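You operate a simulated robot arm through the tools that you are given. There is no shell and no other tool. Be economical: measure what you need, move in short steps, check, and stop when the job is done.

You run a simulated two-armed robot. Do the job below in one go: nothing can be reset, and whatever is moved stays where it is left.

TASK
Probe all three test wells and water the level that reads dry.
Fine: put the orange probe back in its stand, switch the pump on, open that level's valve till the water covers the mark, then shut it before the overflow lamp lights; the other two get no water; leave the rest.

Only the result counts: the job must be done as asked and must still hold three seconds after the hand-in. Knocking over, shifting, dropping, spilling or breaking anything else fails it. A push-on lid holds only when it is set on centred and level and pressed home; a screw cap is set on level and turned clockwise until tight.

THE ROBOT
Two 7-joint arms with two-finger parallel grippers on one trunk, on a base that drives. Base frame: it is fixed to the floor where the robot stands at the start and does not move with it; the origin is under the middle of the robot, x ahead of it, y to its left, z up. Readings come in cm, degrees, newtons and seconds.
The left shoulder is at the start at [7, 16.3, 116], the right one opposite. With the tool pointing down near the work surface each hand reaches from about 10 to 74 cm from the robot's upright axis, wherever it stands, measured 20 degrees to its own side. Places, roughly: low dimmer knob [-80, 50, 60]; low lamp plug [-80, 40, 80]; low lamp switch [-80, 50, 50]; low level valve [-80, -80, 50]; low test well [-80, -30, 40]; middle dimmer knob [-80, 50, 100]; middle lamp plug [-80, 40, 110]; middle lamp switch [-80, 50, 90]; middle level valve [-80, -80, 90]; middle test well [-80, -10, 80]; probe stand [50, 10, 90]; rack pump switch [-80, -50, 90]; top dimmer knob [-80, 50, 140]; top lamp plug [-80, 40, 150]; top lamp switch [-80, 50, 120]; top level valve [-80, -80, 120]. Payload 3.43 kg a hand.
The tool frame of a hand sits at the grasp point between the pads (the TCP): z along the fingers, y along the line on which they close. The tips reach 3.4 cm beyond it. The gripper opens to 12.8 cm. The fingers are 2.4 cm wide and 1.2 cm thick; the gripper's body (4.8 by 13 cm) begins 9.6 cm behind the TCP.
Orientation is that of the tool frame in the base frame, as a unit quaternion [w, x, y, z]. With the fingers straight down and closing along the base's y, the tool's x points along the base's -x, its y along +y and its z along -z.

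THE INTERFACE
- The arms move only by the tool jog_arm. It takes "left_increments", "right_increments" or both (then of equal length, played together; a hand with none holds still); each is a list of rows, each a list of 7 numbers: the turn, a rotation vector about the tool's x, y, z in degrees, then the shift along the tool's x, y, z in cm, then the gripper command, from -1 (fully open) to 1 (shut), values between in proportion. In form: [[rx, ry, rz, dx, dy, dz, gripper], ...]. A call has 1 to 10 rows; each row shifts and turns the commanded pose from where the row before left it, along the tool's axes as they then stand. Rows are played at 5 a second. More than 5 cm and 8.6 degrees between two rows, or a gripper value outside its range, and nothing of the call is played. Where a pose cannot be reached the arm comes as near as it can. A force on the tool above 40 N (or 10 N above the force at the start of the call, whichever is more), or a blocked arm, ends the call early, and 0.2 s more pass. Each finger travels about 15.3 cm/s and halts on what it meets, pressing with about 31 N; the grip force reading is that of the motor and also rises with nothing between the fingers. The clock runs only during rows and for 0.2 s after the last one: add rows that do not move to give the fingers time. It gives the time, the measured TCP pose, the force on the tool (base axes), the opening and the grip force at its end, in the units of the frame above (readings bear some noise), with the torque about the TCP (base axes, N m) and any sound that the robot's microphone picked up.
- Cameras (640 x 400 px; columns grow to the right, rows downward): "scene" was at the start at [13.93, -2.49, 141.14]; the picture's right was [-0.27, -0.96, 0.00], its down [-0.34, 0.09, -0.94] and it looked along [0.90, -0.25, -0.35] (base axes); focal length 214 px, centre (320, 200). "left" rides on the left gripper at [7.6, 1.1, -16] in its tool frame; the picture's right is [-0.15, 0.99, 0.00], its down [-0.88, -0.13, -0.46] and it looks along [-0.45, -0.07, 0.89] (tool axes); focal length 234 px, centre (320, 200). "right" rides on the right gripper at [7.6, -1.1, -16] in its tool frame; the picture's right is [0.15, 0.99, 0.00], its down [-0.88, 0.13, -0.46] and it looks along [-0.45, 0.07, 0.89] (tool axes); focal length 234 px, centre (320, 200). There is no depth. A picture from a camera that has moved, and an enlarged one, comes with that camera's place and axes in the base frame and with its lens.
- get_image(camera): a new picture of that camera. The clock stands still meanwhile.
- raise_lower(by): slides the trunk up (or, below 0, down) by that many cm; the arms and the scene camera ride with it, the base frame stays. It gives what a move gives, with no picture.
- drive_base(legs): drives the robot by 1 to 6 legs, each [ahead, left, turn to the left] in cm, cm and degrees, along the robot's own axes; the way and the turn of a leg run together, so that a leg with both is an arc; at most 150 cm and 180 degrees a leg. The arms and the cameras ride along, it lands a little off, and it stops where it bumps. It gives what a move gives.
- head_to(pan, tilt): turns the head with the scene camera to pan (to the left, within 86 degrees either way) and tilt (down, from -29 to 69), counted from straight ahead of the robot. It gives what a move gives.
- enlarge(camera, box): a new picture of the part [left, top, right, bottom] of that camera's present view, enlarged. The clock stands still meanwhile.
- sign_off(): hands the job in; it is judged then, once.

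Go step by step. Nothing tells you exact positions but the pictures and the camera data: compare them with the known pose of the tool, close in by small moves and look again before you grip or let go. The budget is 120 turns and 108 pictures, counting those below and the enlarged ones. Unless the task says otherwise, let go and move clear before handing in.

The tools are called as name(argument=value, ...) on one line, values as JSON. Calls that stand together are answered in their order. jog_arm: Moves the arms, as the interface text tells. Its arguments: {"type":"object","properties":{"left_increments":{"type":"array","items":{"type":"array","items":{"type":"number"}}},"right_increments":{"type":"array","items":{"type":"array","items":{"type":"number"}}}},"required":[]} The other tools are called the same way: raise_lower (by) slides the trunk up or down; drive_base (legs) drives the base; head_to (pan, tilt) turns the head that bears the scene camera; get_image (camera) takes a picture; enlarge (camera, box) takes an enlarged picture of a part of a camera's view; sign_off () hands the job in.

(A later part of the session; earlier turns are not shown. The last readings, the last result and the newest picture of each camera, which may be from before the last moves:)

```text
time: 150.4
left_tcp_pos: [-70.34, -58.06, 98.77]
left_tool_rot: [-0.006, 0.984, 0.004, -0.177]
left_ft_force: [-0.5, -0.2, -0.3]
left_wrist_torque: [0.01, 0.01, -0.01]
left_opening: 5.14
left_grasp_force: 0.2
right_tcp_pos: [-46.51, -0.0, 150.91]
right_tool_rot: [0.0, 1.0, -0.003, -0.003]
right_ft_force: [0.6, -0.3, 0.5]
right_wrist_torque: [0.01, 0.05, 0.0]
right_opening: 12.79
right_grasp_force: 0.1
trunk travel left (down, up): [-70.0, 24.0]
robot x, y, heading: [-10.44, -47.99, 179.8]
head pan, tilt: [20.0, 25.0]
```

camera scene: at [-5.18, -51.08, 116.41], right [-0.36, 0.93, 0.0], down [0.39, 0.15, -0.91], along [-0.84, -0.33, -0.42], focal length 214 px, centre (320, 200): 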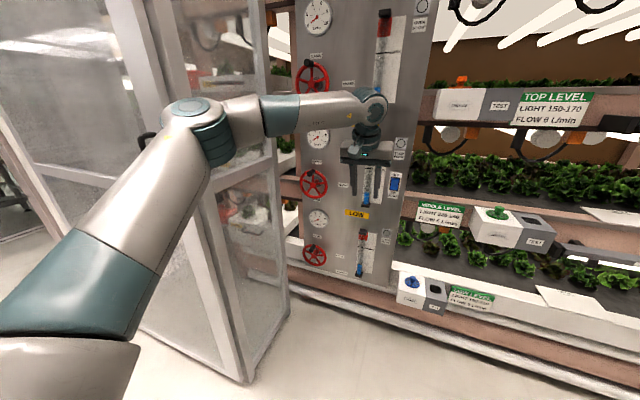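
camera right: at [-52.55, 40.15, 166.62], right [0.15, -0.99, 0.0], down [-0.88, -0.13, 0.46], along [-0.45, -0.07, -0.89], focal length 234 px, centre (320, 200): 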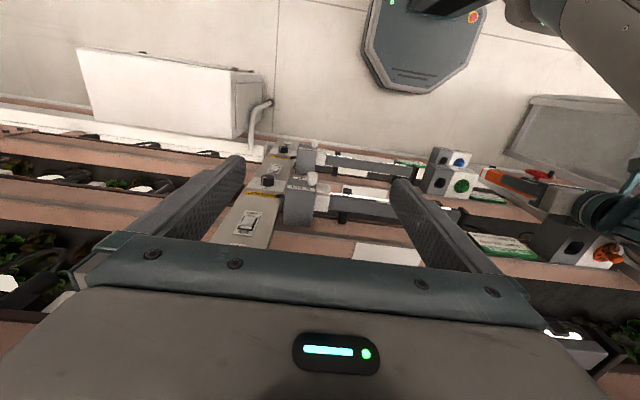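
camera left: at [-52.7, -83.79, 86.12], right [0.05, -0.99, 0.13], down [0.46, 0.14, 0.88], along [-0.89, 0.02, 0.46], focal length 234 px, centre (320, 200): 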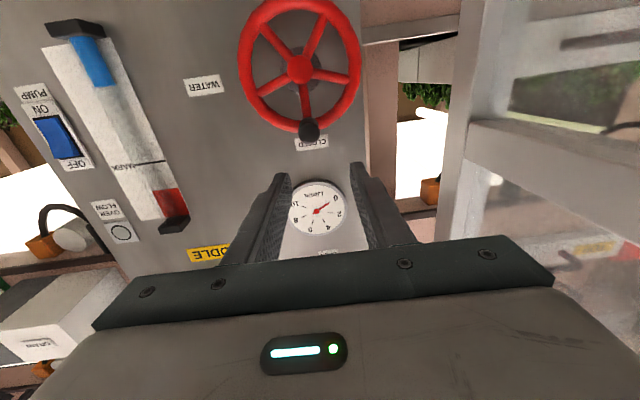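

jog_arm(left_increments=[[0, 0, 0, 0, 4.2, 0, 0.2], [0, 0, 0, 0, 4.2, 0, 0.2], [0, 0, 0, 0, 4.2, 0, 0.2], [0, 0, 0, 0, 4.2, 0, 0.2], [0, 0, 0, 0, 4.2, 0, 0.2], [0, 0, 0, 0, 4, 0, 0.2], [0, 0, 0, 0, 0, 0, 0.2]])

get_image(camera="scene")

get_image(camera="left")

```text
time: 151.7
left_tcp_pos: [-79.76, -65.26, 100.42]
left_tool_rot: [-0.016, 0.98, -0.104, -0.169]
left_ft_force: [106.3, -47.7, 45.0]
left_wrist_torque: [0.53, -2.67, -2.15]
left_opening: 3.69
left_grasp_force: 0.1
right_tcp_pos: [-40.98, 8.92, 151.4]
right_tool_rot: [0.003, 0.995, -0.101, -0.015]
right_ft_force: [1.6, 0.2, 1.4]
right_wrist_torque: [0.09, 0.32, 0.03]
right_opening: 12.8
right_grasp_force: 0.1
trunk travel left (down, up): [-70.0, 24.0]
robot x, y, heading: [-18.05, -45.62, 168.7]
head pan, tilt: [20.0, 25.0]
stopped in row 6 (left hand): the force on the tool passed its limit at 109 N (the readings are from after the stop); the commanded pose is now the measured one
```

```text
17 pictures are left
camera scene: at [-27.96, -40.62, 147.19], right [-0.15, 0.99, -0.03], down [0.39, 0.03, -0.92], along [-0.91, -0.15, -0.39], focal length 214 px, centre (320, 200)
```

scene: 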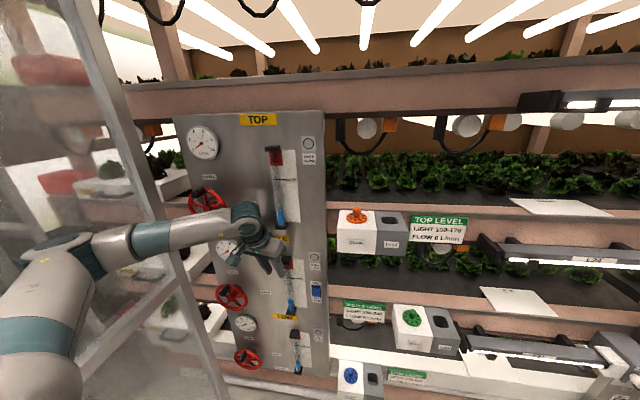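

```text
16 pictures are left
camera left: at [-67.58, -68.88, 112.99], right [-0.34, -0.94, 0.05], down [-0.63, 0.27, 0.72], along [-0.69, 0.22, -0.69], focal length 234 px, centre (320, 200)
```

left: 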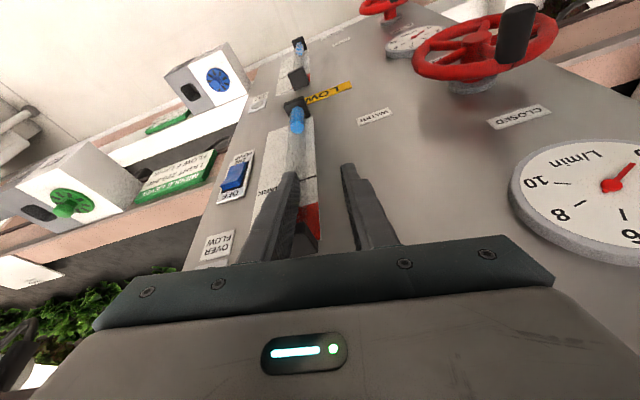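

The elbow pushed on the door again and turned the base; the hand now presses on the panel by the tube. I retract straight off the panel at once.

jog_arm(left_increments=[[0, 0, 0, 1.8, -0.42, -0.65, 0.2], [0, 0, 0, 2.7, -0.63, -0.98, 0.2], [0, 0, 0, 2.7, -0.63, -0.98, 0.2], [0, 0, 0, 2.7, -0.63, -0.98, 0.2], [0, 0, 0, 0, 0, 0, 0.2]])

get_image(camera="scene")

```text
time: 153.1
left_tcp_pos: [-77.95, -61.75, 97.97]
left_tool_rot: [-0.042, 0.974, -0.141, -0.175]
left_ft_force: [-1.8, -2.3, -0.3]
left_wrist_torque: [0.21, -0.26, -0.07]
left_opening: 5.11
left_grasp_force: 0.1
right_tcp_pos: [-41.24, 13.07, 149.59]
right_tool_rot: [0.028, 0.983, -0.182, -0.009]
right_ft_force: [0.0, 4.9, 2.1]
right_wrist_torque: [-0.48, -0.06, 0.01]
right_opening: 12.8
right_grasp_force: 0.0
trunk travel left (down, up): [-70.0, 24.0]
robot x, y, heading: [-22.0, -43.34, 163.2]
head pan, tilt: [20.0, 25.0]
stopped in row 5 (left hand): the arm was blocked; the commanded pose is now the measured one
```

```text
15 pictures are left
camera scene: at [-33.9, -36.49, 146.77], right [-0.05, 1.0, -0.04], down [0.41, -0.02, -0.91], along [-0.91, -0.07, -0.41], focal length 214 px, centre (320, 200)
```

scene: 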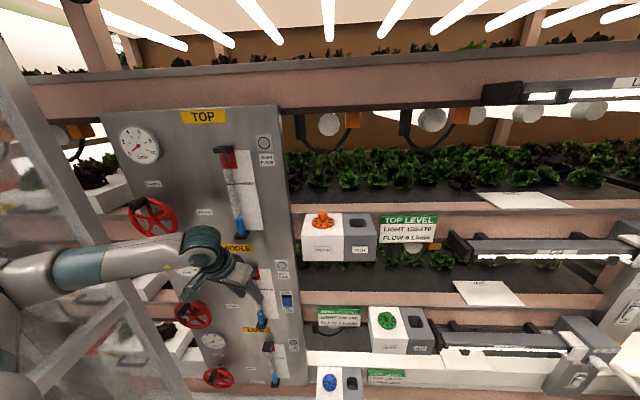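

The arm is still wedged at the door. I drive the base right and back to free it.

drive_base(legs=[[-6, -14, 0]])

get_image(camera="scene")

```text
time: 153.8
left_tcp_pos: [-80.1, -60.81, 97.3]
left_tool_rot: [-0.047, 0.972, -0.154, -0.171]
left_ft_force: [-3.2, -16.1, -10.4]
left_wrist_torque: [-0.3, -0.08, 0.37]
left_opening: 6.14
left_grasp_force: 8.6
right_tcp_pos: [-40.36, 11.96, 150.57]
right_tool_rot: [0.014, 0.98, -0.2, -0.008]
right_ft_force: [1.5, 0.6, -0.3]
right_wrist_torque: [0.08, 0.11, -0.02]
right_opening: 12.78
right_grasp_force: 0.0
trunk travel left (down, up): [-70.0, 24.0]
robot x, y, heading: [-22.62, -41.9, 160.7]
head pan, tilt: [20.0, 25.0]
stopped in leg 1: the force on the tool passed its limit at 163 N (the readings are from after the stop); the commanded pose is now the measured one
```

```text
14 pictures are left
camera scene: at [-35.19, -38.05, 146.57], right [-0.01, 1.0, -0.02], down [0.41, -0.01, -0.91], along [-0.91, -0.02, -0.41], focal length 214 px, centre (320, 200)
```

scene: 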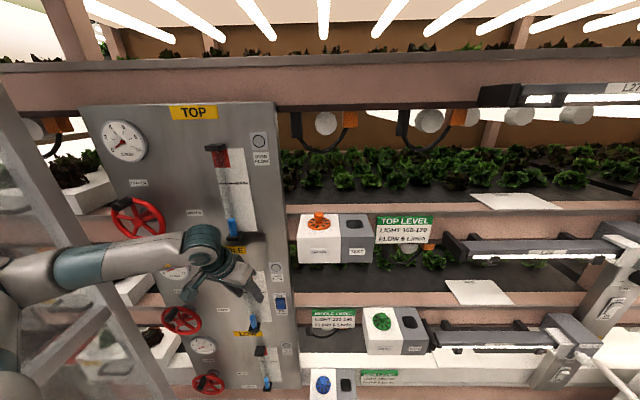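

A finger is hooked on the middle tube. I raise the trunk a little to lift the fingers above its top bracket before backing off.

raise_lower(by=6)

get_image(camera="left")

```text
time: 154.4
left_tcp_pos: [-79.28, -60.63, 99.27]
left_tool_rot: [-0.049, 0.974, -0.153, -0.16]
left_ft_force: [-3.9, -25.4, -9.2]
left_wrist_torque: [-0.54, 0.22, 0.7]
left_opening: 6.62
left_grasp_force: 13.1
right_tcp_pos: [-41.29, 11.78, 153.55]
right_tool_rot: [0.013, 0.981, -0.196, -0.006]
right_ft_force: [1.5, -1.0, -0.5]
right_wrist_torque: [0.01, 0.09, -0.05]
right_opening: 12.8
right_grasp_force: 0.0
trunk travel left (down, up): [-72.9, 21.1]
robot x, y, heading: [-21.47, -42.09, 161.6]
head pan, tilt: [20.0, 25.0]
stopped: the force on the tool passed its limit at 64 N (the readings are from after the stop); the commanded pose is now the measured one
```

```text
13 pictures are left
camera left: at [-67.97, -66.25, 111.95], right [-0.44, -0.9, 0.0], down [-0.62, 0.31, 0.72], along [-0.65, 0.32, -0.69], focal length 234 px, centre (320, 200)
```

left: 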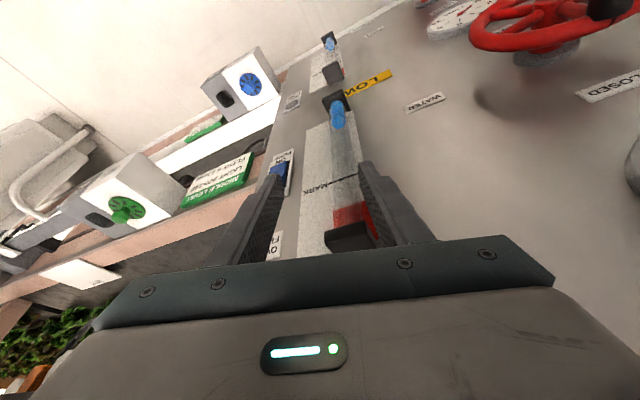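

The bracket is between the fingers, pressing one. I open wide, then pull straight off the panel.

jog_arm(left_increments=[[0, 0, 0, 0, 0, 0, -0.3], [0, 0, 0, 0, 0, 0, -0.6], [0, 0, 0, 0, 0, 0, -0.6]])

jog_arm(left_increments=[[0, 0, 0, 1.8, -0.63, -0.6, -0.6], [0, 0, 0, 1.8, -0.63, -0.6, -0.6], [0, 0, 0, 2.7, -0.94, -0.9, -0.6], [0, 0, 0, 0, 0, 0, -0.6]])

```text
time: 155.2
left_tcp_pos: [-79.25, -60.51, 99.2]
left_tool_rot: [-0.051, 0.973, -0.155, -0.161]
left_ft_force: [0.2, -0.2, 0.1]
left_wrist_torque: [-0.06, -0.01, 0.0]
left_opening: 10.23
left_grasp_force: 0.0
right_tcp_pos: [-41.33, 11.95, 153.16]
right_tool_rot: [0.014, 0.981, -0.195, -0.004]
right_ft_force: [-0.8, 0.0, -0.7]
right_wrist_torque: [-0.01, -0.01, 0.0]
right_opening: 12.81
right_grasp_force: 0.1
trunk travel left (down, up): [-72.9, 21.1]
robot x, y, heading: [-21.89, -42.44, 161.1]
head pan, tilt: [20.0, 25.0]
```

```text
time: 156.4
left_tcp_pos: [-73.65, -58.95, 99.31]
left_tool_rot: [-0.057, 0.971, -0.168, -0.159]
left_ft_force: [0.0, -0.4, 0.2]
left_wrist_torque: [0.02, 0.0, 0.02]
left_opening: 10.22
left_grasp_force: 0.2
left hand out of reach, approached as far as the arm can: row 3
right_tcp_pos: [-39.62, 12.6, 153.43]
right_tool_rot: [0.012, 0.978, -0.206, -0.007]
right_ft_force: [0.7, 0.0, 0.3]
right_wrist_torque: [0.01, 0.07, -0.03]
right_opening: 12.81
right_grasp_force: 0.1
trunk travel left (down, up): [-72.9, 21.1]
robot x, y, heading: [-21.96, -42.12, 160.1]
head pan, tilt: [20.0, 25.0]
stopped in row 4 (left hand): the arm was blocked; the commanded pose is now the measured one
```

Freed. Now drive right to take the elbow off the door.

drive_base(legs=[[-3, -14, 0]])

get_image(camera="scene")

```text
time: 157.8
left_tcp_pos: [-66.88, -49.3, 98.48]
left_tool_rot: [-0.065, 0.971, -0.165, -0.158]
left_ft_force: [0.2, 1.0, -0.3]
left_wrist_torque: [-0.01, -0.01, -0.03]
left_opening: 10.24
left_grasp_force: 0.0
right_tcp_pos: [-33.64, 21.23, 154.14]
right_tool_rot: [0.004, 0.979, -0.204, -0.006]
right_ft_force: [-0.3, 0.1, 0.1]
right_wrist_torque: [-0.01, 0.0, 0.0]
right_opening: 12.79
right_grasp_force: 0.1
trunk travel left (down, up): [-72.9, 21.1]
robot x, y, heading: [-14.36, -30.51, 160.2]
head pan, tilt: [20.0, 25.0]
```

```text
12 pictures are left
camera scene: at [-28.72, -28.77, 149.29], right [0.0, 1.0, 0.0], down [0.42, 0.0, -0.91], along [-0.91, 0.0, -0.42], focal length 214 px, centre (320, 200)
```

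scene: 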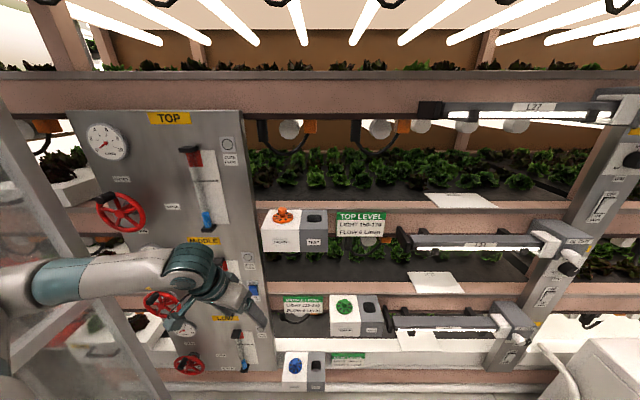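

Level again. New plan: stand further right, turned ~20° toward the valve, so the arm reaches out stretched with the elbow well inside. First bring the hand in front of the robot.

jog_arm(left_increments=[[0, 0, 0, 0, -4.3, 0, 0.1], [0, 0, 0, 0, -4.3, 0, 0.1], [0, 0, 0, 0, -4.3, 0, 0.1], [0, 0, 0, 0, -4.3, 0, 0.1], [0, 0, 0, 0, -4.3, 0, 0.1], [0, 0, 0, 0, -4.3, 0, 0.1]])

drive_base(legs=[[0, 0, 40], [5, 0, 0]])

```text
time: 159.2
left_tcp_pos: [-61.3, -24.68, 99.9]
left_tool_rot: [-0.065, 0.971, -0.164, -0.159]
left_ft_force: [-0.5, 0.0, 0.4]
left_wrist_torque: [-0.03, 0.03, 0.02]
left_opening: 5.75
left_grasp_force: 0.2
left hand out of reach, approached as far as the arm can: row 1, 2, 3
right_tcp_pos: [-33.54, 21.37, 154.1]
right_tool_rot: [0.004, 0.979, -0.204, -0.005]
right_ft_force: [0.0, 0.2, -0.7]
right_wrist_torque: [-0.02, 0.01, 0.0]
right_opening: 12.81
right_grasp_force: 0.1
trunk travel left (down, up): [-72.9, 21.1]
robot x, y, heading: [-14.64, -30.86, 160.3]
head pan, tilt: [20.0, 25.0]
```

```text
time: 162.0
left_tcp_pos: [-58.12, -57.73, 100.13]
left_tool_rot: [-0.006, 0.969, 0.178, -0.174]
left_ft_force: [0.9, 0.6, 0.1]
left_wrist_torque: [-0.05, 0.02, 0.0]
left_opening: 5.76
left_grasp_force: 0.0
right_tcp_pos: [-66.29, -4.35, 154.44]
right_tool_rot: [0.005, 0.99, 0.143, -0.007]
right_ft_force: [1.2, -0.2, 0.3]
right_wrist_torque: [0.01, 0.04, 0.03]
right_opening: 12.78
right_grasp_force: 0.0
trunk travel left (down, up): [-72.9, 21.1]
robot x, y, heading: [-19.38, -31.93, -160.0]
head pan, tilt: [20.0, 25.0]
```

jog_arm(left_increments=[[2.36, 0, 6.52, 0, 0, 0, 0.1], [2.36, 0, 6.52, 0, 0, 0, 0.1], [2.36, 0, 6.52, 0, 0, 0, 0.1], [0, 0, 0, -1.2, 4.23, 0.7, 0.1], [0, 0, 0, -1.2, 4.23, 0.7, 0.1], [0, 0, 0, -1.2, 4.23, 0.7, 0.1], [0, 0, 0, 0, 0, 0, 0.1]])

get_image(camera="scene")

```text
time: 163.6
left_tcp_pos: [-62.64, -70.59, 98.28]
left_tool_rot: [-0.038, 0.983, 0.0, -0.181]
left_ft_force: [0.0, -0.1, 0.2]
left_wrist_torque: [-0.01, 0.03, 0.02]
left_opening: 5.77
left_grasp_force: 0.1
right_tcp_pos: [-66.93, -4.68, 154.28]
right_tool_rot: [0.005, 0.99, 0.142, -0.004]
right_ft_force: [-0.6, 0.5, -0.1]
right_wrist_torque: [-0.01, 0.0, -0.03]
right_opening: 12.78
right_grasp_force: 0.1
trunk travel left (down, up): [-72.9, 21.1]
robot x, y, heading: [-19.1, -31.98, -159.7]
head pan, tilt: [20.0, 25.0]
```

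```text
11 pictures are left
camera scene: at [-30.96, -39.8, 149.31], right [-0.65, 0.76, 0.0], down [0.32, 0.27, -0.91], along [-0.69, -0.59, -0.42], focal length 214 px, centre (320, 200)
```

scene: 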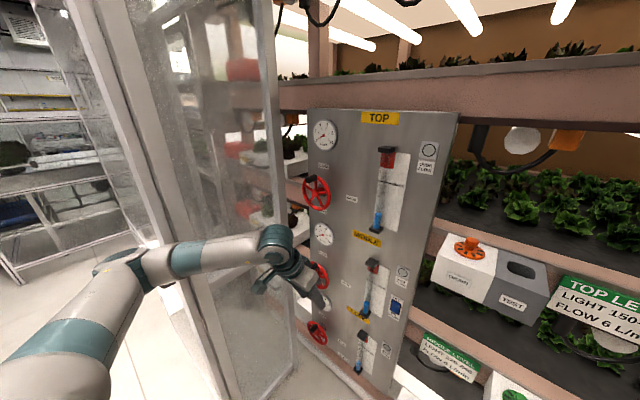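

Elbow is well clear of the door this time. I continue toward the handle.

jog_arm(left_increments=[[-4.3, 0, 0, -1.86, 3.12, 1.03, 0.1], [0, 0, 0, -1.86, 3.12, 1.03, 0.1], [0, 0, 0, -1.86, 3.12, 1.03, 0.1], [0, 0, 0, -1.86, 3.12, 1.03, 0.1], [0, 0, 0, 0, 0, 0, 0.1]])

get_image(camera="left")

```text
time: 164.8
left_tcp_pos: [-71.05, -82.84, 96.77]
left_tool_rot: [-0.002, 0.984, 0.006, -0.181]
left_ft_force: [0.5, -0.4, 0.0]
left_wrist_torque: [0.0, -0.01, -0.02]
left_opening: 5.77
left_grasp_force: 0.0
right_tcp_pos: [-66.83, -4.76, 154.24]
right_tool_rot: [0.005, 0.99, 0.143, -0.004]
right_ft_force: [0.6, 0.0, 0.2]
right_wrist_torque: [0.0, -0.01, -0.01]
right_opening: 12.84
right_grasp_force: 0.2
trunk travel left (down, up): [-72.9, 21.1]
robot x, y, heading: [-19.2, -32.11, -159.4]
head pan, tilt: [20.0, 25.0]
```

```text
10 pictures are left
camera left: at [-58.14, -83.79, 109.16], right [-0.12, -0.99, 0.05], down [-0.66, 0.12, 0.74], along [-0.74, 0.06, -0.67], focal length 234 px, centre (320, 200)
```

left: 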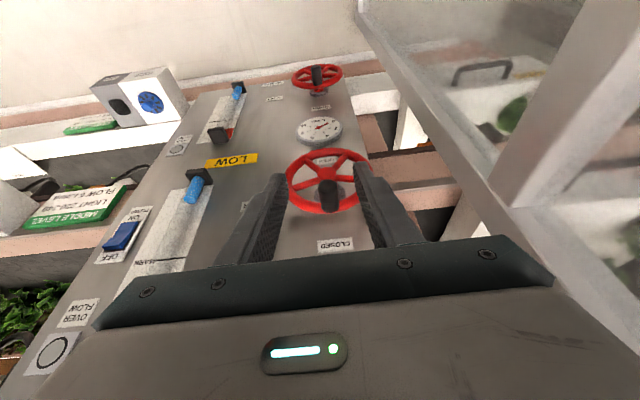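

Handle is centred between the fingers ahead. I move over it, lower around it, and grip.

jog_arm(left_increments=[[0, 0, 0, -1.9, 0.25, 0.4, 0.1], [0, 0, 0, -1.9, 0.25, 0.4, 0.1], [0, 0, 0, 0, 0, 2, 0.1], [0, 0, 0, 0, 0, 2, 0.1], [0, 0, 0, 0, 0, 2, 0.1], [0, 0, 0, 0, 0, 0, 0.1]])

get_image(camera="left")

```text
time: 166.2
left_tcp_pos: [-76.9, -83.55, 91.86]
left_tool_rot: [-0.002, 0.984, 0.007, -0.181]
left_ft_force: [-0.2, 0.8, -0.1]
left_wrist_torque: [-0.04, -0.04, -0.05]
left_opening: 5.75
left_grasp_force: 0.1
right_tcp_pos: [-66.82, -4.68, 154.25]
right_tool_rot: [0.004, 0.99, 0.143, -0.004]
right_ft_force: [0.2, -0.2, -0.2]
right_wrist_torque: [0.01, 0.03, -0.03]
right_opening: 12.8
right_grasp_force: 0.0
trunk travel left (down, up): [-72.9, 21.1]
robot x, y, heading: [-19.19, -32.02, -159.5]
head pan, tilt: [20.0, 25.0]
```

```text
9 pictures are left
camera left: at [-64.09, -84.53, 104.23], right [-0.12, -0.99, 0.05], down [-0.66, 0.12, 0.74], along [-0.74, 0.06, -0.67], focal length 234 px, centre (320, 200)
```

left: 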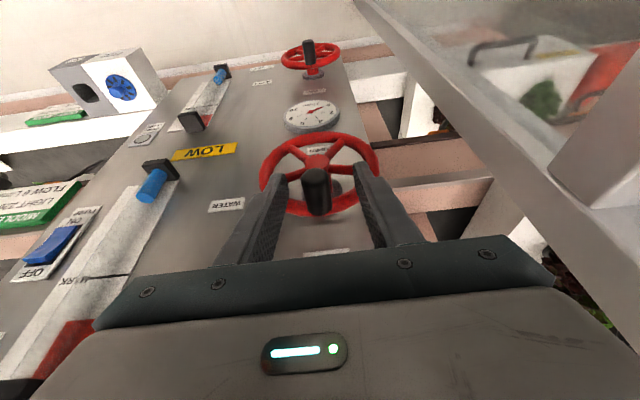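

Handle is between the pads. Grip it, then try a 20° turn counter-clockwise and watch the force.

jog_arm(left_increments=[[0, 0, 0, 0, 0, 0, 0.4], [0, 0, 0, 0, 0, 0, 0.7], [0, 0, 0, 0, 0, 0, 1], [0, 0, 0, 0, 0, 0, 1], [0, 0, 0, 0.03, 1.02, 0.08, 1], [0, 0, 0, 0.1, 0.99, 0.25, 1]])

get_image(camera="left")

```text
time: 167.6
left_tcp_pos: [-77.13, -84.93, 91.85]
left_tool_rot: [-0.001, 0.983, 0.004, -0.183]
left_ft_force: [4.1, 18.7, 5.7]
left_wrist_torque: [1.37, 0.71, -1.67]
left_opening: 2.14
left_grasp_force: 44.5
right_tcp_pos: [-66.68, -4.27, 154.19]
right_tool_rot: [0.006, 0.99, 0.142, -0.005]
right_ft_force: [-0.1, 0.2, -0.3]
right_wrist_torque: [-0.03, -0.02, 0.05]
right_opening: 12.82
right_grasp_force: 0.1
trunk travel left (down, up): [-72.9, 21.1]
robot x, y, heading: [-19.43, -32.31, -159.8]
head pan, tilt: [20.0, 25.0]
```

```text
8 pictures are left
camera left: at [-64.11, -86.09, 104.16], right [-0.13, -0.99, 0.05], down [-0.66, 0.12, 0.74], along [-0.74, 0.07, -0.67], focal length 234 px, centre (320, 200)
```

left: 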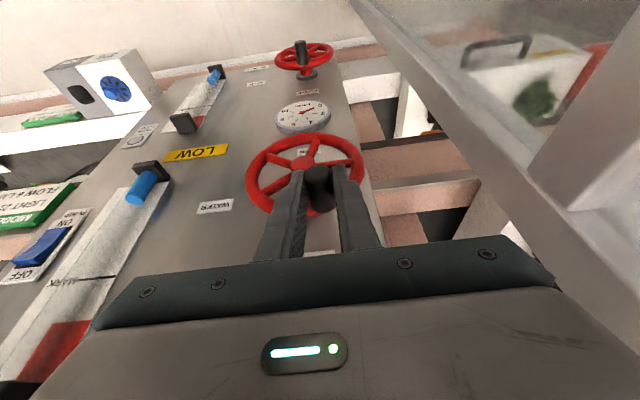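

The wheel turned with moderate resistance (handle moved ~16°), so this is a free direction. I open further to ~50° and check the level.

jog_arm(left_increments=[[0, 0, 0, 0.155, 0.93, 0.41, 1], [0, 0, 0, 0.21, 0.84, 0.55, 1], [0, 0, 0, 0.26, 0.73, 0.68, 1], [0, 0, 0, 0, 0, 0, 1]])

get_image(camera="left")

```text
time: 168.6
left_tcp_pos: [-77.1, -88.09, 89.65]
left_tool_rot: [-0.002, 0.984, 0.006, -0.181]
left_ft_force: [3.0, 6.2, 0.2]
left_wrist_torque: [0.24, 0.81, -1.24]
left_opening: 2.17
left_grasp_force: 45.2
right_tcp_pos: [-66.75, -4.64, 154.2]
right_tool_rot: [0.005, 0.99, 0.143, -0.005]
right_ft_force: [0.1, 0.8, 0.4]
right_wrist_torque: [0.0, 0.01, 0.0]
right_opening: 12.79
right_grasp_force: 0.0
trunk travel left (down, up): [-72.9, 21.1]
robot x, y, heading: [-19.62, -32.33, -159.7]
head pan, tilt: [20.0, 25.0]
```

```text
7 pictures are left
camera left: at [-64.08, -89.03, 102.06], right [-0.12, -0.99, 0.05], down [-0.66, 0.12, 0.74], along [-0.74, 0.06, -0.67], focal length 234 px, centre (320, 200)
```

left: 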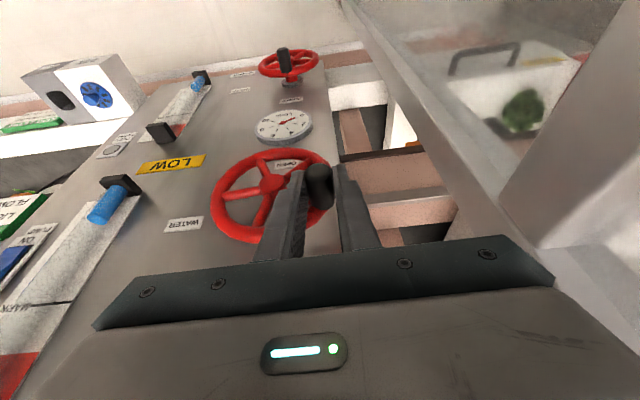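

Wheel is at ~50°. I wait about a second and compare the level.

jog_arm(left_increments=[[0, 0, 0, 0, 0, 0, 1], [0, 0, 0, 0, 0, 0, 1], [0, 0, 0, 0, 0, 0, 1], [0, 0, 0, 0, 0, 0, 1], [0, 0, 0, 0, 0, 0, 1]])

enlarge(camera="left", box=[0, 140, 220, 400])

```text
time: 169.8
left_tcp_pos: [-77.09, -88.08, 89.75]
left_tool_rot: [-0.001, 0.983, 0.008, -0.181]
left_ft_force: [4.1, 2.1, -4.1]
left_wrist_torque: [0.01, 0.13, -1.14]
left_opening: 2.19
left_grasp_force: 45.0
right_tcp_pos: [-66.79, -4.77, 154.28]
right_tool_rot: [0.005, 0.99, 0.142, -0.004]
right_ft_force: [-0.1, 0.1, 0.6]
right_wrist_torque: [0.02, 0.0, -0.04]
right_opening: 12.79
right_grasp_force: 0.1
trunk travel left (down, up): [-72.9, 21.1]
robot x, y, heading: [-19.17, -32.29, -159.8]
head pan, tilt: [20.0, 25.0]
```

```text
1.54 times, centred on (110, 270) of left
camera zoom: at [-64.09, -89.05, 102.05], right [-0.12, -0.99, 0.05], down [-0.66, 0.12, 0.74], along [-0.74, 0.06, -0.67], focal length 360 px, centre (643, 92)
```

zoom: 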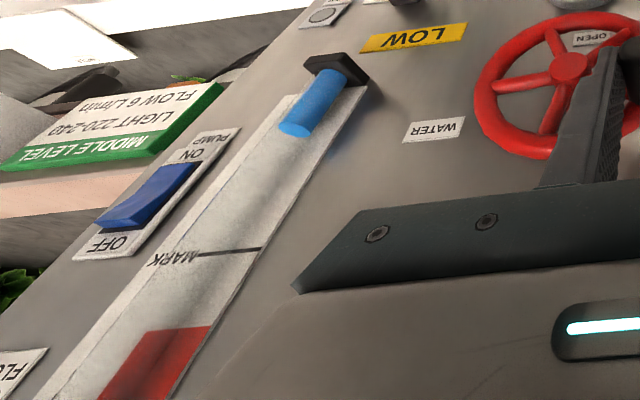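

The level hasn't clearly moved. I check the middle flow gauge and tube with the scene camera.

enlarge(camera="scene", box=[290, 205, 420, 325])

```text
3.33 times, centred on (355, 265) of scene
camera zoom: at [-30.95, -39.87, 149.3], right [-0.65, 0.76, 0.0], down [0.32, 0.27, -0.91], along [-0.69, -0.59, -0.42], focal length 715 px, centre (203, -17)
```

zoom: 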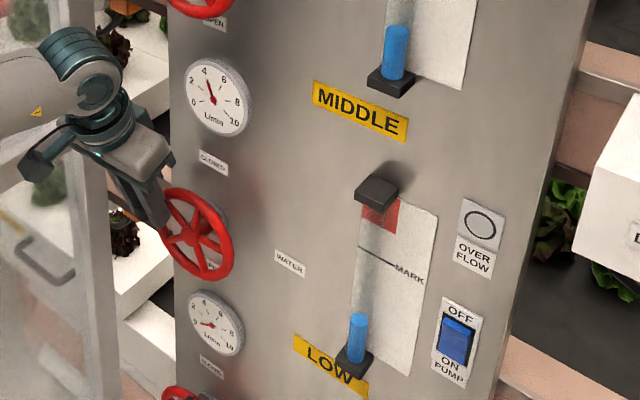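

Flow reads ~4 L/min: pump on, valve open, level rising slowly. I hold ~6.6 s and then measure the rate.

jog_arm(left_increments=[[0, 0, 0, 0, 0, 0, 1], [0, 0, 0, 0, 0, 0, 1], [0, 0, 0, 0, 0, 0, 1], [0, 0, 0, 0, 0, 0, 1], [0, 0, 0, 0, 0, 0, 1], [0, 0, 0, 0, 0, 0, 1], [0, 0, 0, 0, 0, 0, 1], [0, 0, 0, 0, 0, 0, 1], [0, 0, 0, 0, 0, 0, 1], [0, 0, 0, 0, 0, 0, 1]])

jog_arm(left_increments=[[0, 0, 0, 0, 0, 0, 1], [0, 0, 0, 0, 0, 0, 1], [0, 0, 0, 0, 0, 0, 1], [0, 0, 0, 0, 0, 0, 1], [0, 0, 0, 0, 0, 0, 1], [0, 0, 0, 0, 0, 0, 1], [0, 0, 0, 0, 0, 0, 1], [0, 0, 0, 0, 0, 0, 1], [0, 0, 0, 0, 0, 0, 1], [0, 0, 0, 0, 0, 0, 1]])

enlarge(camera="scene", box=[290, 205, 420, 325])

```text
time: 172.0
left_tcp_pos: [-76.96, -87.97, 89.69]
left_tool_rot: [-0.002, 0.984, 0.007, -0.181]
left_ft_force: [7.9, -0.4, -6.3]
left_wrist_torque: [-0.27, -0.57, -1.11]
left_opening: 2.17
left_grasp_force: 44.7
right_tcp_pos: [-66.77, -4.83, 154.18]
right_tool_rot: [0.004, 0.99, 0.142, -0.004]
right_ft_force: [-0.2, 0.1, 0.1]
right_wrist_torque: [0.04, 0.01, 0.0]
right_opening: 12.79
right_grasp_force: 0.1
trunk travel left (down, up): [-72.9, 21.1]
robot x, y, heading: [-19.15, -31.75, -159.8]
head pan, tilt: [20.0, 25.0]
```

```text
time: 174.2
left_tcp_pos: [-77.11, -87.97, 89.65]
left_tool_rot: [-0.002, 0.984, 0.007, -0.18]
left_ft_force: [10.9, 0.6, -6.8]
left_wrist_torque: [-0.31, -0.55, -1.14]
left_opening: 2.18
left_grasp_force: 45.6
right_tcp_pos: [-66.82, -4.76, 154.26]
right_tool_rot: [0.005, 0.99, 0.143, -0.004]
right_ft_force: [-0.8, 1.2, 0.6]
right_wrist_torque: [0.02, 0.02, -0.03]
right_opening: 12.8
right_grasp_force: 0.0
trunk travel left (down, up): [-72.9, 21.1]
robot x, y, heading: [-19.11, -32.15, -159.8]
head pan, tilt: [20.0, 25.0]
```

```text
3.33 times, centred on (355, 265) of scene
camera zoom: at [-30.92, -39.94, 149.3], right [-0.65, 0.76, 0.0], down [0.32, 0.27, -0.91], along [-0.69, -0.59, -0.42], focal length 715 px, centre (203, -17)
```

zoom: 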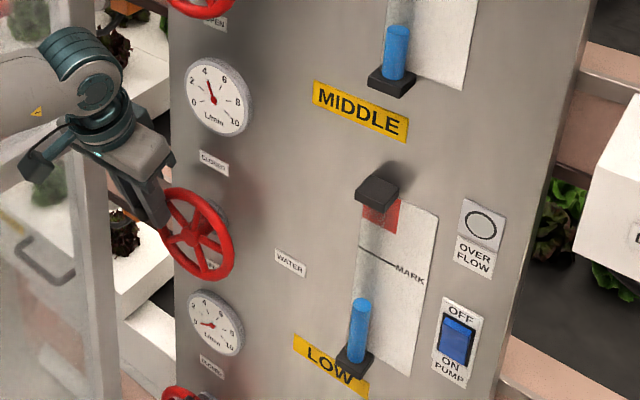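

Level rises ~3.4 px/s in this view; the mark is ~50 px above. I hold ~13 s more, then look again.

jog_arm(left_increments=[[0, 0, 0, 0, 0, 0, 1], [0, 0, 0, 0, 0, 0, 1], [0, 0, 0, 0, 0, 0, 1], [0, 0, 0, 0, 0, 0, 1], [0, 0, 0, 0, 0, 0, 1], [0, 0, 0, 0, 0, 0, 1], [0, 0, 0, 0, 0, 0, 1], [0, 0, 0, 0, 0, 0, 1], [0, 0, 0, 0, 0, 0, 1], [0, 0, 0, 0, 0, 0, 1]])

jog_arm(left_increments=[[0, 0, 0, 0, 0, 0, 1], [0, 0, 0, 0, 0, 0, 1], [0, 0, 0, 0, 0, 0, 1], [0, 0, 0, 0, 0, 0, 1], [0, 0, 0, 0, 0, 0, 1], [0, 0, 0, 0, 0, 0, 1], [0, 0, 0, 0, 0, 0, 1], [0, 0, 0, 0, 0, 0, 1], [0, 0, 0, 0, 0, 0, 1], [0, 0, 0, 0, 0, 0, 1]])

jog_arm(left_increments=[[0, 0, 0, 0, 0, 0, 1], [0, 0, 0, 0, 0, 0, 1], [0, 0, 0, 0, 0, 0, 1], [0, 0, 0, 0, 0, 0, 1], [0, 0, 0, 0, 0, 0, 1], [0, 0, 0, 0, 0, 0, 1], [0, 0, 0, 0, 0, 0, 1], [0, 0, 0, 0, 0, 0, 1], [0, 0, 0, 0, 0, 0, 1], [0, 0, 0, 0, 0, 0, 1]])

jog_arm(left_increments=[[0, 0, 0, 0, 0, 0, 1], [0, 0, 0, 0, 0, 0, 1], [0, 0, 0, 0, 0, 0, 1], [0, 0, 0, 0, 0, 0, 1], [0, 0, 0, 0, 0, 0, 1], [0, 0, 0, 0, 0, 0, 1], [0, 0, 0, 0, 0, 0, 1], [0, 0, 0, 0, 0, 0, 1], [0, 0, 0, 0, 0, 0, 1], [0, 0, 0, 0, 0, 0, 1]])

jog_arm(left_increments=[[0, 0, 0, 0, 0, 0, 1], [0, 0, 0, 0, 0, 0, 1], [0, 0, 0, 0, 0, 0, 1], [0, 0, 0, 0, 0, 0, 1], [0, 0, 0, 0, 0, 0, 1], [0, 0, 0, 0, 0, 0, 1], [0, 0, 0, 0, 0, 0, 1], [0, 0, 0, 0, 0, 0, 1], [0, 0, 0, 0, 0, 0, 1], [0, 0, 0, 0, 0, 0, 1]])

enlarge(camera="scene", box=[290, 205, 420, 325])

```text
time: 176.4
left_tcp_pos: [-77.11, -87.94, 89.7]
left_tool_rot: [-0.001, 0.984, 0.007, -0.18]
left_ft_force: [11.1, 0.9, -6.8]
left_wrist_torque: [-0.33, -0.56, -1.09]
left_opening: 2.19
left_grasp_force: 44.8
right_tcp_pos: [-66.76, -4.85, 154.27]
right_tool_rot: [0.006, 0.99, 0.142, -0.004]
right_ft_force: [0.8, -0.5, 0.2]
right_wrist_torque: [0.0, -0.01, 0.0]
right_opening: 12.83
right_grasp_force: 0.0
trunk travel left (down, up): [-72.9, 21.1]
robot x, y, heading: [-18.81, -32.02, -159.7]
head pan, tilt: [20.0, 25.0]
```

```text
time: 178.6
left_tcp_pos: [-77.05, -88.03, 89.82]
left_tool_rot: [-0.002, 0.984, 0.006, -0.18]
left_ft_force: [10.9, 0.6, -7.3]
left_wrist_torque: [-0.25, -0.46, -1.12]
left_opening: 2.21
left_grasp_force: 45.1
right_tcp_pos: [-66.8, -4.77, 154.2]
right_tool_rot: [0.005, 0.99, 0.143, -0.004]
right_ft_force: [0.9, 0.3, -0.3]
right_wrist_torque: [0.0, 0.03, 0.02]
right_opening: 12.78
right_grasp_force: 0.0
trunk travel left (down, up): [-72.9, 21.1]
robot x, y, heading: [-19.06, -32.26, -160.1]
head pan, tilt: [20.0, 25.0]
```

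```text
time: 180.8
left_tcp_pos: [-77.08, -87.97, 89.64]
left_tool_rot: [0.0, 0.984, 0.008, -0.181]
left_ft_force: [11.0, 1.8, -6.1]
left_wrist_torque: [-0.24, -0.4, -1.15]
left_opening: 2.15
left_grasp_force: 45.0
right_tcp_pos: [-66.75, -4.83, 154.16]
right_tool_rot: [0.006, 0.99, 0.142, -0.004]
right_ft_force: [0.0, 0.1, 0.4]
right_wrist_torque: [0.03, -0.03, 0.01]
right_opening: 12.79
right_grasp_force: 0.0
trunk travel left (down, up): [-72.9, 21.1]
robot x, y, heading: [-19.24, -31.89, -159.8]
head pan, tilt: [20.0, 25.0]
```

```text
time: 183.0
left_tcp_pos: [-77.0, -88.07, 89.61]
left_tool_rot: [-0.001, 0.984, 0.007, -0.18]
left_ft_force: [10.3, 0.4, -5.2]
left_wrist_torque: [-0.23, -0.33, -1.12]
left_opening: 2.19
left_grasp_force: 45.1
right_tcp_pos: [-66.82, -4.88, 154.32]
right_tool_rot: [0.005, 0.99, 0.143, -0.003]
right_ft_force: [-0.1, -0.8, -0.2]
right_wrist_torque: [0.02, -0.03, -0.02]
right_opening: 12.78
right_grasp_force: 0.0
trunk travel left (down, up): [-72.9, 21.1]
robot x, y, heading: [-18.85, -32.28, -159.7]
head pan, tilt: [20.0, 25.0]
```

```text
time: 185.2
left_tcp_pos: [-76.92, -88.13, 89.79]
left_tool_rot: [-0.001, 0.984, 0.008, -0.18]
left_ft_force: [9.2, -0.7, -5.0]
left_wrist_torque: [-0.22, -0.3, -1.14]
left_opening: 2.2
left_grasp_force: 45.1
right_tcp_pos: [-66.74, -4.8, 154.31]
right_tool_rot: [0.005, 0.99, 0.142, -0.004]
right_ft_force: [0.3, -0.1, 0.3]
right_wrist_torque: [0.01, -0.02, 0.03]
right_opening: 12.78
right_grasp_force: 0.1
trunk travel left (down, up): [-72.9, 21.1]
robot x, y, heading: [-19.25, -31.85, -159.7]
head pan, tilt: [20.0, 25.0]
```

```text
3.33 times, centred on (355, 265) of scene
camera zoom: at [-30.91, -39.91, 149.3], right [-0.65, 0.76, 0.0], down [0.32, 0.27, -0.91], along [-0.69, -0.59, -0.42], focal length 715 px, centre (203, -17)
```

zoom: 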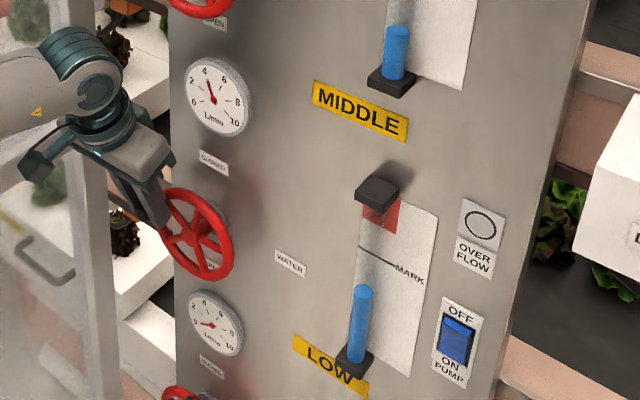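

Rate is slower than thought (and flow 4.3 is below the listed 6 L/min). I open a bit further to ~75° and check after ~6 s.

jog_arm(left_increments=[[0, 0, 0, 0.347, 0.574, 0.91, 1], [0, 0, 0, 0.344, 0.352, 0.9, 1], [0, 0, 0, 0, 0, 0, 1], [0, 0, 0, 0, 0, 0, 1], [0, 0, 0, 0, 0, 0, 1], [0, 0, 0, 0, 0, 0, 1], [0, 0, 0, 0, 0, 0, 1], [0, 0, 0, 0, 0, 0, 1], [0, 0, 0, 0, 0, 0, 1], [0, 0, 0, 0, 0, 0, 1]])

jog_arm(left_increments=[[0, 0, 0, 0, 0, 0, 1], [0, 0, 0, 0, 0, 0, 1], [0, 0, 0, 0, 0, 0, 1], [0, 0, 0, 0, 0, 0, 1], [0, 0, 0, 0, 0, 0, 1], [0, 0, 0, 0, 0, 0, 1], [0, 0, 0, 0, 0, 0, 1], [0, 0, 0, 0, 0, 0, 1], [0, 0, 0, 0, 0, 0, 1], [0, 0, 0, 0, 0, 0, 1]])

jog_arm(left_increments=[[0, 0, 0, 0, 0, 0, 1], [0, 0, 0, 0, 0, 0, 1], [0, 0, 0, 0, 0, 0, 1], [0, 0, 0, 0, 0, 0, 1], [0, 0, 0, 0, 0, 0, 1], [0, 0, 0, 0, 0, 0, 1], [0, 0, 0, 0, 0, 0, 1], [0, 0, 0, 0, 0, 0, 1], [0, 0, 0, 0, 0, 0, 1], [0, 0, 0, 0, 0, 0, 1]])

enlarge(camera="scene", box=[290, 205, 420, 325])

```text
time: 187.4
left_tcp_pos: [-77.15, -88.66, 87.82]
left_tool_rot: [0.0, 0.984, 0.006, -0.181]
left_ft_force: [2.4, 12.3, 0.9]
left_wrist_torque: [0.32, 0.62, -1.29]
left_opening: 2.18
left_grasp_force: 45.1
right_tcp_pos: [-66.76, -4.46, 154.2]
right_tool_rot: [0.006, 0.99, 0.143, -0.005]
right_ft_force: [0.0, -0.5, 0.1]
right_wrist_torque: [0.03, -0.01, -0.03]
right_opening: 12.81
right_grasp_force: 0.0
trunk travel left (down, up): [-72.9, 21.1]
robot x, y, heading: [-19.11, -32.32, -159.7]
head pan, tilt: [20.0, 25.0]
```

```text
time: 189.6
left_tcp_pos: [-77.12, -88.62, 87.84]
left_tool_rot: [-0.001, 0.984, 0.007, -0.18]
left_ft_force: [2.4, 16.1, -2.3]
left_wrist_torque: [0.26, 0.11, -1.21]
left_opening: 2.18
left_grasp_force: 44.7
right_tcp_pos: [-66.83, -4.45, 154.36]
right_tool_rot: [0.005, 0.99, 0.143, -0.004]
right_ft_force: [0.2, -0.9, -0.6]
right_wrist_torque: [-0.02, -0.02, 0.01]
right_opening: 12.84
right_grasp_force: 0.0
trunk travel left (down, up): [-72.9, 21.1]
robot x, y, heading: [-19.11, -32.26, -159.9]
head pan, tilt: [20.0, 25.0]
```

```text
time: 191.8
left_tcp_pos: [-77.05, -88.65, 87.8]
left_tool_rot: [0.0, 0.984, 0.007, -0.181]
left_ft_force: [5.2, 17.5, -3.9]
left_wrist_torque: [0.2, -0.11, -1.26]
left_opening: 2.16
left_grasp_force: 45.3
right_tcp_pos: [-66.88, -4.54, 154.15]
right_tool_rot: [0.006, 0.99, 0.143, -0.004]
right_ft_force: [0.0, 0.5, 0.0]
right_wrist_torque: [-0.01, 0.01, 0.02]
right_opening: 12.79
right_grasp_force: 0.0
trunk travel left (down, up): [-72.9, 21.1]
robot x, y, heading: [-19.14, -32.49, -159.9]
head pan, tilt: [20.0, 25.0]
```

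```text
3.33 times, centred on (355, 265) of scene
camera zoom: at [-30.99, -39.64, 149.31], right [-0.65, 0.76, 0.0], down [0.32, 0.27, -0.91], along [-0.69, -0.59, -0.42], focal length 715 px, centre (203, -17)
```

zoom: 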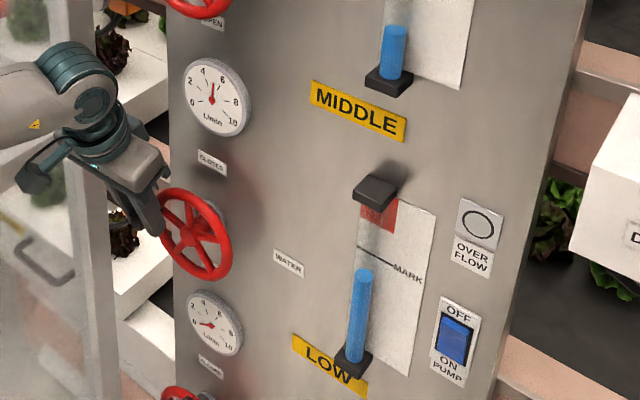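

Level is now ~271 (mark ≈ 250–263 allowing for parallax, red ≈ 228–244); rate ~2.4 px/s. I hold ~6.6 s more, then look.

jog_arm(left_increments=[[0, 0, 0, 0, 0, 0, 1], [0, 0, 0, 0, 0, 0, 1], [0, 0, 0, 0, 0, 0, 1], [0, 0, 0, 0, 0, 0, 1], [0, 0, 0, 0, 0, 0, 1], [0, 0, 0, 0, 0, 0, 1], [0, 0, 0, 0, 0, 0, 1], [0, 0, 0, 0, 0, 0, 1], [0, 0, 0, 0, 0, 0, 1], [0, 0, 0, 0, 0, 0, 1]])

jog_arm(left_increments=[[0, 0, 0, 0, 0, 0, 1], [0, 0, 0, 0, 0, 0, 1], [0, 0, 0, 0, 0, 0, 1], [0, 0, 0, 0, 0, 0, 1], [0, 0, 0, 0, 0, 0, 1], [0, 0, 0, 0, 0, 0, 1], [0, 0, 0, 0, 0, 0, 1], [0, 0, 0, 0, 0, 0, 1], [0, 0, 0, 0, 0, 0, 1], [0, 0, 0, 0, 0, 0, 1]])

jog_arm(left_increments=[[0, 0, 0, 0, 0, 0, 1], [0, 0, 0, 0, 0, 0, 1], [0, 0, 0, 0, 0, 0, 1], [0, 0, 0, 0, 0, 0, 1], [0, 0, 0, 0, 0, 0, 1], [0, 0, 0, 0, 0, 0, 1], [0, 0, 0, 0, 0, 0, 1], [0, 0, 0, 0, 0, 0, 1]])

enlarge(camera="scene", box=[340, 245, 400, 315])

```text
time: 194.0
left_tcp_pos: [-77.19, -88.8, 87.8]
left_tool_rot: [0.0, 0.984, 0.007, -0.18]
left_ft_force: [5.9, 19.2, -5.4]
left_wrist_torque: [0.19, -0.18, -1.26]
left_opening: 2.18
left_grasp_force: 44.8
right_tcp_pos: [-66.88, -4.5, 154.21]
right_tool_rot: [0.007, 0.99, 0.142, -0.004]
right_ft_force: [0.2, 0.7, 0.2]
right_wrist_torque: [-0.01, 0.03, 0.01]
right_opening: 12.82
right_grasp_force: 0.0
trunk travel left (down, up): [-72.9, 21.1]
robot x, y, heading: [-19.15, -32.12, -159.8]
head pan, tilt: [20.0, 25.0]
```

```text
time: 196.2
left_tcp_pos: [-77.02, -88.77, 87.78]
left_tool_rot: [-0.001, 0.983, 0.007, -0.181]
left_ft_force: [5.0, 18.8, -4.3]
left_wrist_torque: [0.22, -0.18, -1.27]
left_opening: 2.18
left_grasp_force: 44.8
right_tcp_pos: [-66.83, -4.57, 154.19]
right_tool_rot: [0.006, 0.99, 0.143, -0.004]
right_ft_force: [0.1, -0.2, 0.5]
right_wrist_torque: [-0.02, 0.01, 0.0]
right_opening: 12.83
right_grasp_force: 0.0
trunk travel left (down, up): [-72.9, 21.1]
robot x, y, heading: [-19.21, -32.0, -159.8]
head pan, tilt: [20.0, 25.0]
```

```text
time: 198.0
left_tcp_pos: [-77.15, -88.69, 87.73]
left_tool_rot: [-0.001, 0.983, 0.006, -0.181]
left_ft_force: [5.3, 19.2, -5.8]
left_wrist_torque: [0.24, -0.15, -1.24]
left_opening: 2.17
left_grasp_force: 45.5
right_tcp_pos: [-66.88, -4.37, 154.19]
right_tool_rot: [0.005, 0.99, 0.143, -0.004]
right_ft_force: [1.0, 0.1, -0.5]
right_wrist_torque: [0.04, 0.05, -0.01]
right_opening: 12.8
right_grasp_force: 0.0
trunk travel left (down, up): [-72.9, 21.1]
robot x, y, heading: [-19.47, -31.86, -160.0]
head pan, tilt: [20.0, 25.0]
```

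```text
5.71 times, centred on (370, 280) of scene
camera zoom: at [-30.98, -39.63, 149.31], right [-0.65, 0.76, 0.0], down [0.32, 0.27, -0.91], along [-0.69, -0.59, -0.42], focal length 1226 px, centre (34, -257)
```

zoom: 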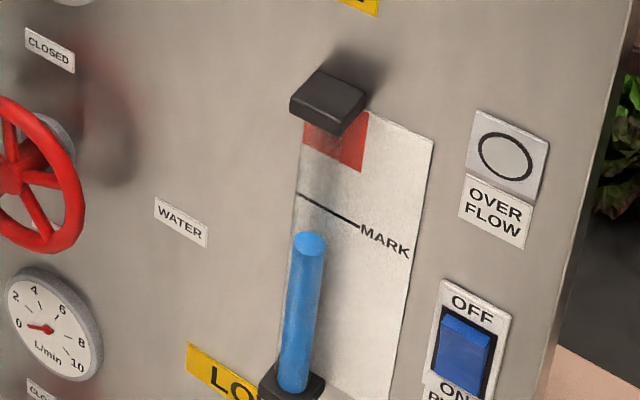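

The level seems to settle with flow (~5.6 L/min now) just below the mark (about 7 px short, red ~38 px away). I open a little more to ~7 L/min, wait ~5 s, and look once more before shutting.

jog_arm(left_increments=[[0, 0, 0, 0.32, 0.1, 0.85, 1], [0, 0, 0, 0.32, 0, 0.85, 1], [0, 0, 0, 0, 0, 0, 1], [0, 0, 0, 0, 0, 0, 1], [0, 0, 0, 0, 0, 0, 1], [0, 0, 0, 0, 0, 0, 1], [0, 0, 0, 0, 0, 0, 1], [0, 0, 0, 0, 0, 0, 1], [0, 0, 0, 0, 0, 0, 1], [0, 0, 0, 0, 0, 0, 1]])

jog_arm(left_increments=[[0, 0, 0, 0, 0, 0, 1], [0, 0, 0, 0, 0, 0, 1], [0, 0, 0, 0, 0, 0, 1], [0, 0, 0, 0, 0, 0, 1], [0, 0, 0, 0, 0, 0, 1], [0, 0, 0, 0, 0, 0, 1], [0, 0, 0, 0, 0, 0, 1], [0, 0, 0, 0, 0, 0, 1], [0, 0, 0, 0, 0, 0, 1], [0, 0, 0, 0, 0, 0, 1]])

enlarge(camera="scene", box=[320, 215, 400, 315])

```text
time: 200.2
left_tcp_pos: [-76.97, -88.74, 86.08]
left_tool_rot: [-0.001, 0.983, 0.006, -0.181]
left_ft_force: [-7.9, 13.6, 12.0]
left_wrist_torque: [0.63, 1.09, -1.27]
left_opening: 2.2
left_grasp_force: 45.1
right_tcp_pos: [-66.79, -4.39, 154.12]
right_tool_rot: [0.005, 0.99, 0.142, -0.004]
right_ft_force: [0.2, 0.2, 0.1]
right_wrist_torque: [0.01, 0.01, -0.02]
right_opening: 12.79
right_grasp_force: 0.0
trunk travel left (down, up): [-72.9, 21.1]
robot x, y, heading: [-19.26, -32.09, -159.6]
head pan, tilt: [20.0, 25.0]
```

```text
time: 202.4
left_tcp_pos: [-77.11, -88.77, 85.99]
left_tool_rot: [0.0, 0.984, 0.007, -0.18]
left_ft_force: [-9.0, 15.0, 6.7]
left_wrist_torque: [0.42, 0.53, -1.29]
left_opening: 2.14
left_grasp_force: 44.9
right_tcp_pos: [-66.84, -4.5, 154.07]
right_tool_rot: [0.006, 0.99, 0.143, -0.004]
right_ft_force: [-0.7, 0.2, -0.4]
right_wrist_torque: [0.01, -0.01, -0.02]
right_opening: 12.8
right_grasp_force: 0.0
trunk travel left (down, up): [-72.9, 21.1]
robot x, y, heading: [-19.23, -32.0, -159.4]
head pan, tilt: [20.0, 25.0]
```

```text
4.00 times, centred on (360, 265) of scene
camera zoom: at [-31.04, -39.57, 149.31], right [-0.65, 0.76, 0.0], down [0.32, 0.27, -0.91], along [-0.69, -0.59, -0.42], focal length 858 px, centre (160, -60)
```

zoom: 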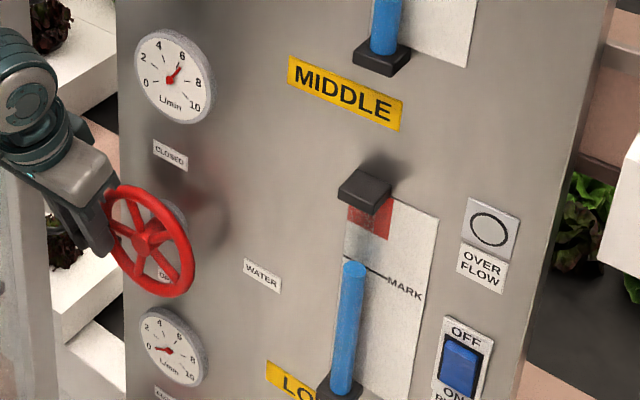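

The water top is now about at/above the mark (roughly 0.5–0.8 cm over, allowing parallax), lamp dark, with room to the red zone. I let in one more second for margin and then turn the wheel back to CLOSED along its arc.

jog_arm(left_increments=[[0, 0, 0, 0, 0, 0, 1], [0, 0, 0, 0, 0, 0, 1], [0, 0, 0, 0, 0, 0, 1], [0, 0, 0, 0, 0, 0, 1]])

jog_arm(left_increments=[[0, 0, 0, -0.413, -0.04, -1.085, 1], [0, 0, 0, -0.402, -0.28, -1.057, 1], [0, 0, 0, -0.37, -0.51, -0.972, 1], [0, 0, 0, -0.328, -0.72, -0.86, 1], [0, 0, 0, -0.263, -0.89, -0.692, 1], [0, 0, 0, -0.196, -1.02, -0.514, 1], [0, 0, 0, -0.114, -1.12, -0.299, 1], [0, 0, 0, -0.028, -0.96, -0.075, 1], [0, 0, 0, 0, -0.5, 0, 1], [0, 0, 0, 0, -0.4, 0, 1]])

```text
time: 203.4
left_tcp_pos: [-77.03, -88.81, 86.03]
left_tool_rot: [-0.001, 0.984, 0.006, -0.18]
left_ft_force: [-6.2, 16.4, 4.1]
left_wrist_torque: [0.34, 0.21, -1.32]
left_opening: 2.13
left_grasp_force: 45.0
right_tcp_pos: [-66.81, -4.37, 154.16]
right_tool_rot: [0.006, 0.99, 0.143, -0.003]
right_ft_force: [0.5, 0.4, -0.7]
right_wrist_torque: [0.01, 0.0, 0.02]
right_opening: 12.77
right_grasp_force: 0.0
trunk travel left (down, up): [-72.9, 21.1]
robot x, y, heading: [-19.27, -32.4, -159.5]
head pan, tilt: [20.0, 25.0]
```

```text
time: 205.6
left_tcp_pos: [-76.97, -83.25, 92.16]
left_tool_rot: [0.002, 0.983, 0.008, -0.183]
left_ft_force: [6.2, -6.0, 2.2]
left_wrist_torque: [0.1, 1.09, -1.31]
left_opening: 2.19
left_grasp_force: 45.2
right_tcp_pos: [-66.76, -4.79, 154.12]
right_tool_rot: [0.005, 0.99, 0.143, -0.005]
right_ft_force: [1.1, 0.4, -0.3]
right_wrist_torque: [-0.03, 0.04, -0.01]
right_opening: 12.78
right_grasp_force: 0.1
trunk travel left (down, up): [-72.9, 21.1]
robot x, y, heading: [-19.19, -32.62, -159.5]
head pan, tilt: [20.0, 25.0]
stopped in row 10 (left hand): the force on the tool passed its limit at 41 N (the readings are from after the stop); the commanded pose is now the measured one
```

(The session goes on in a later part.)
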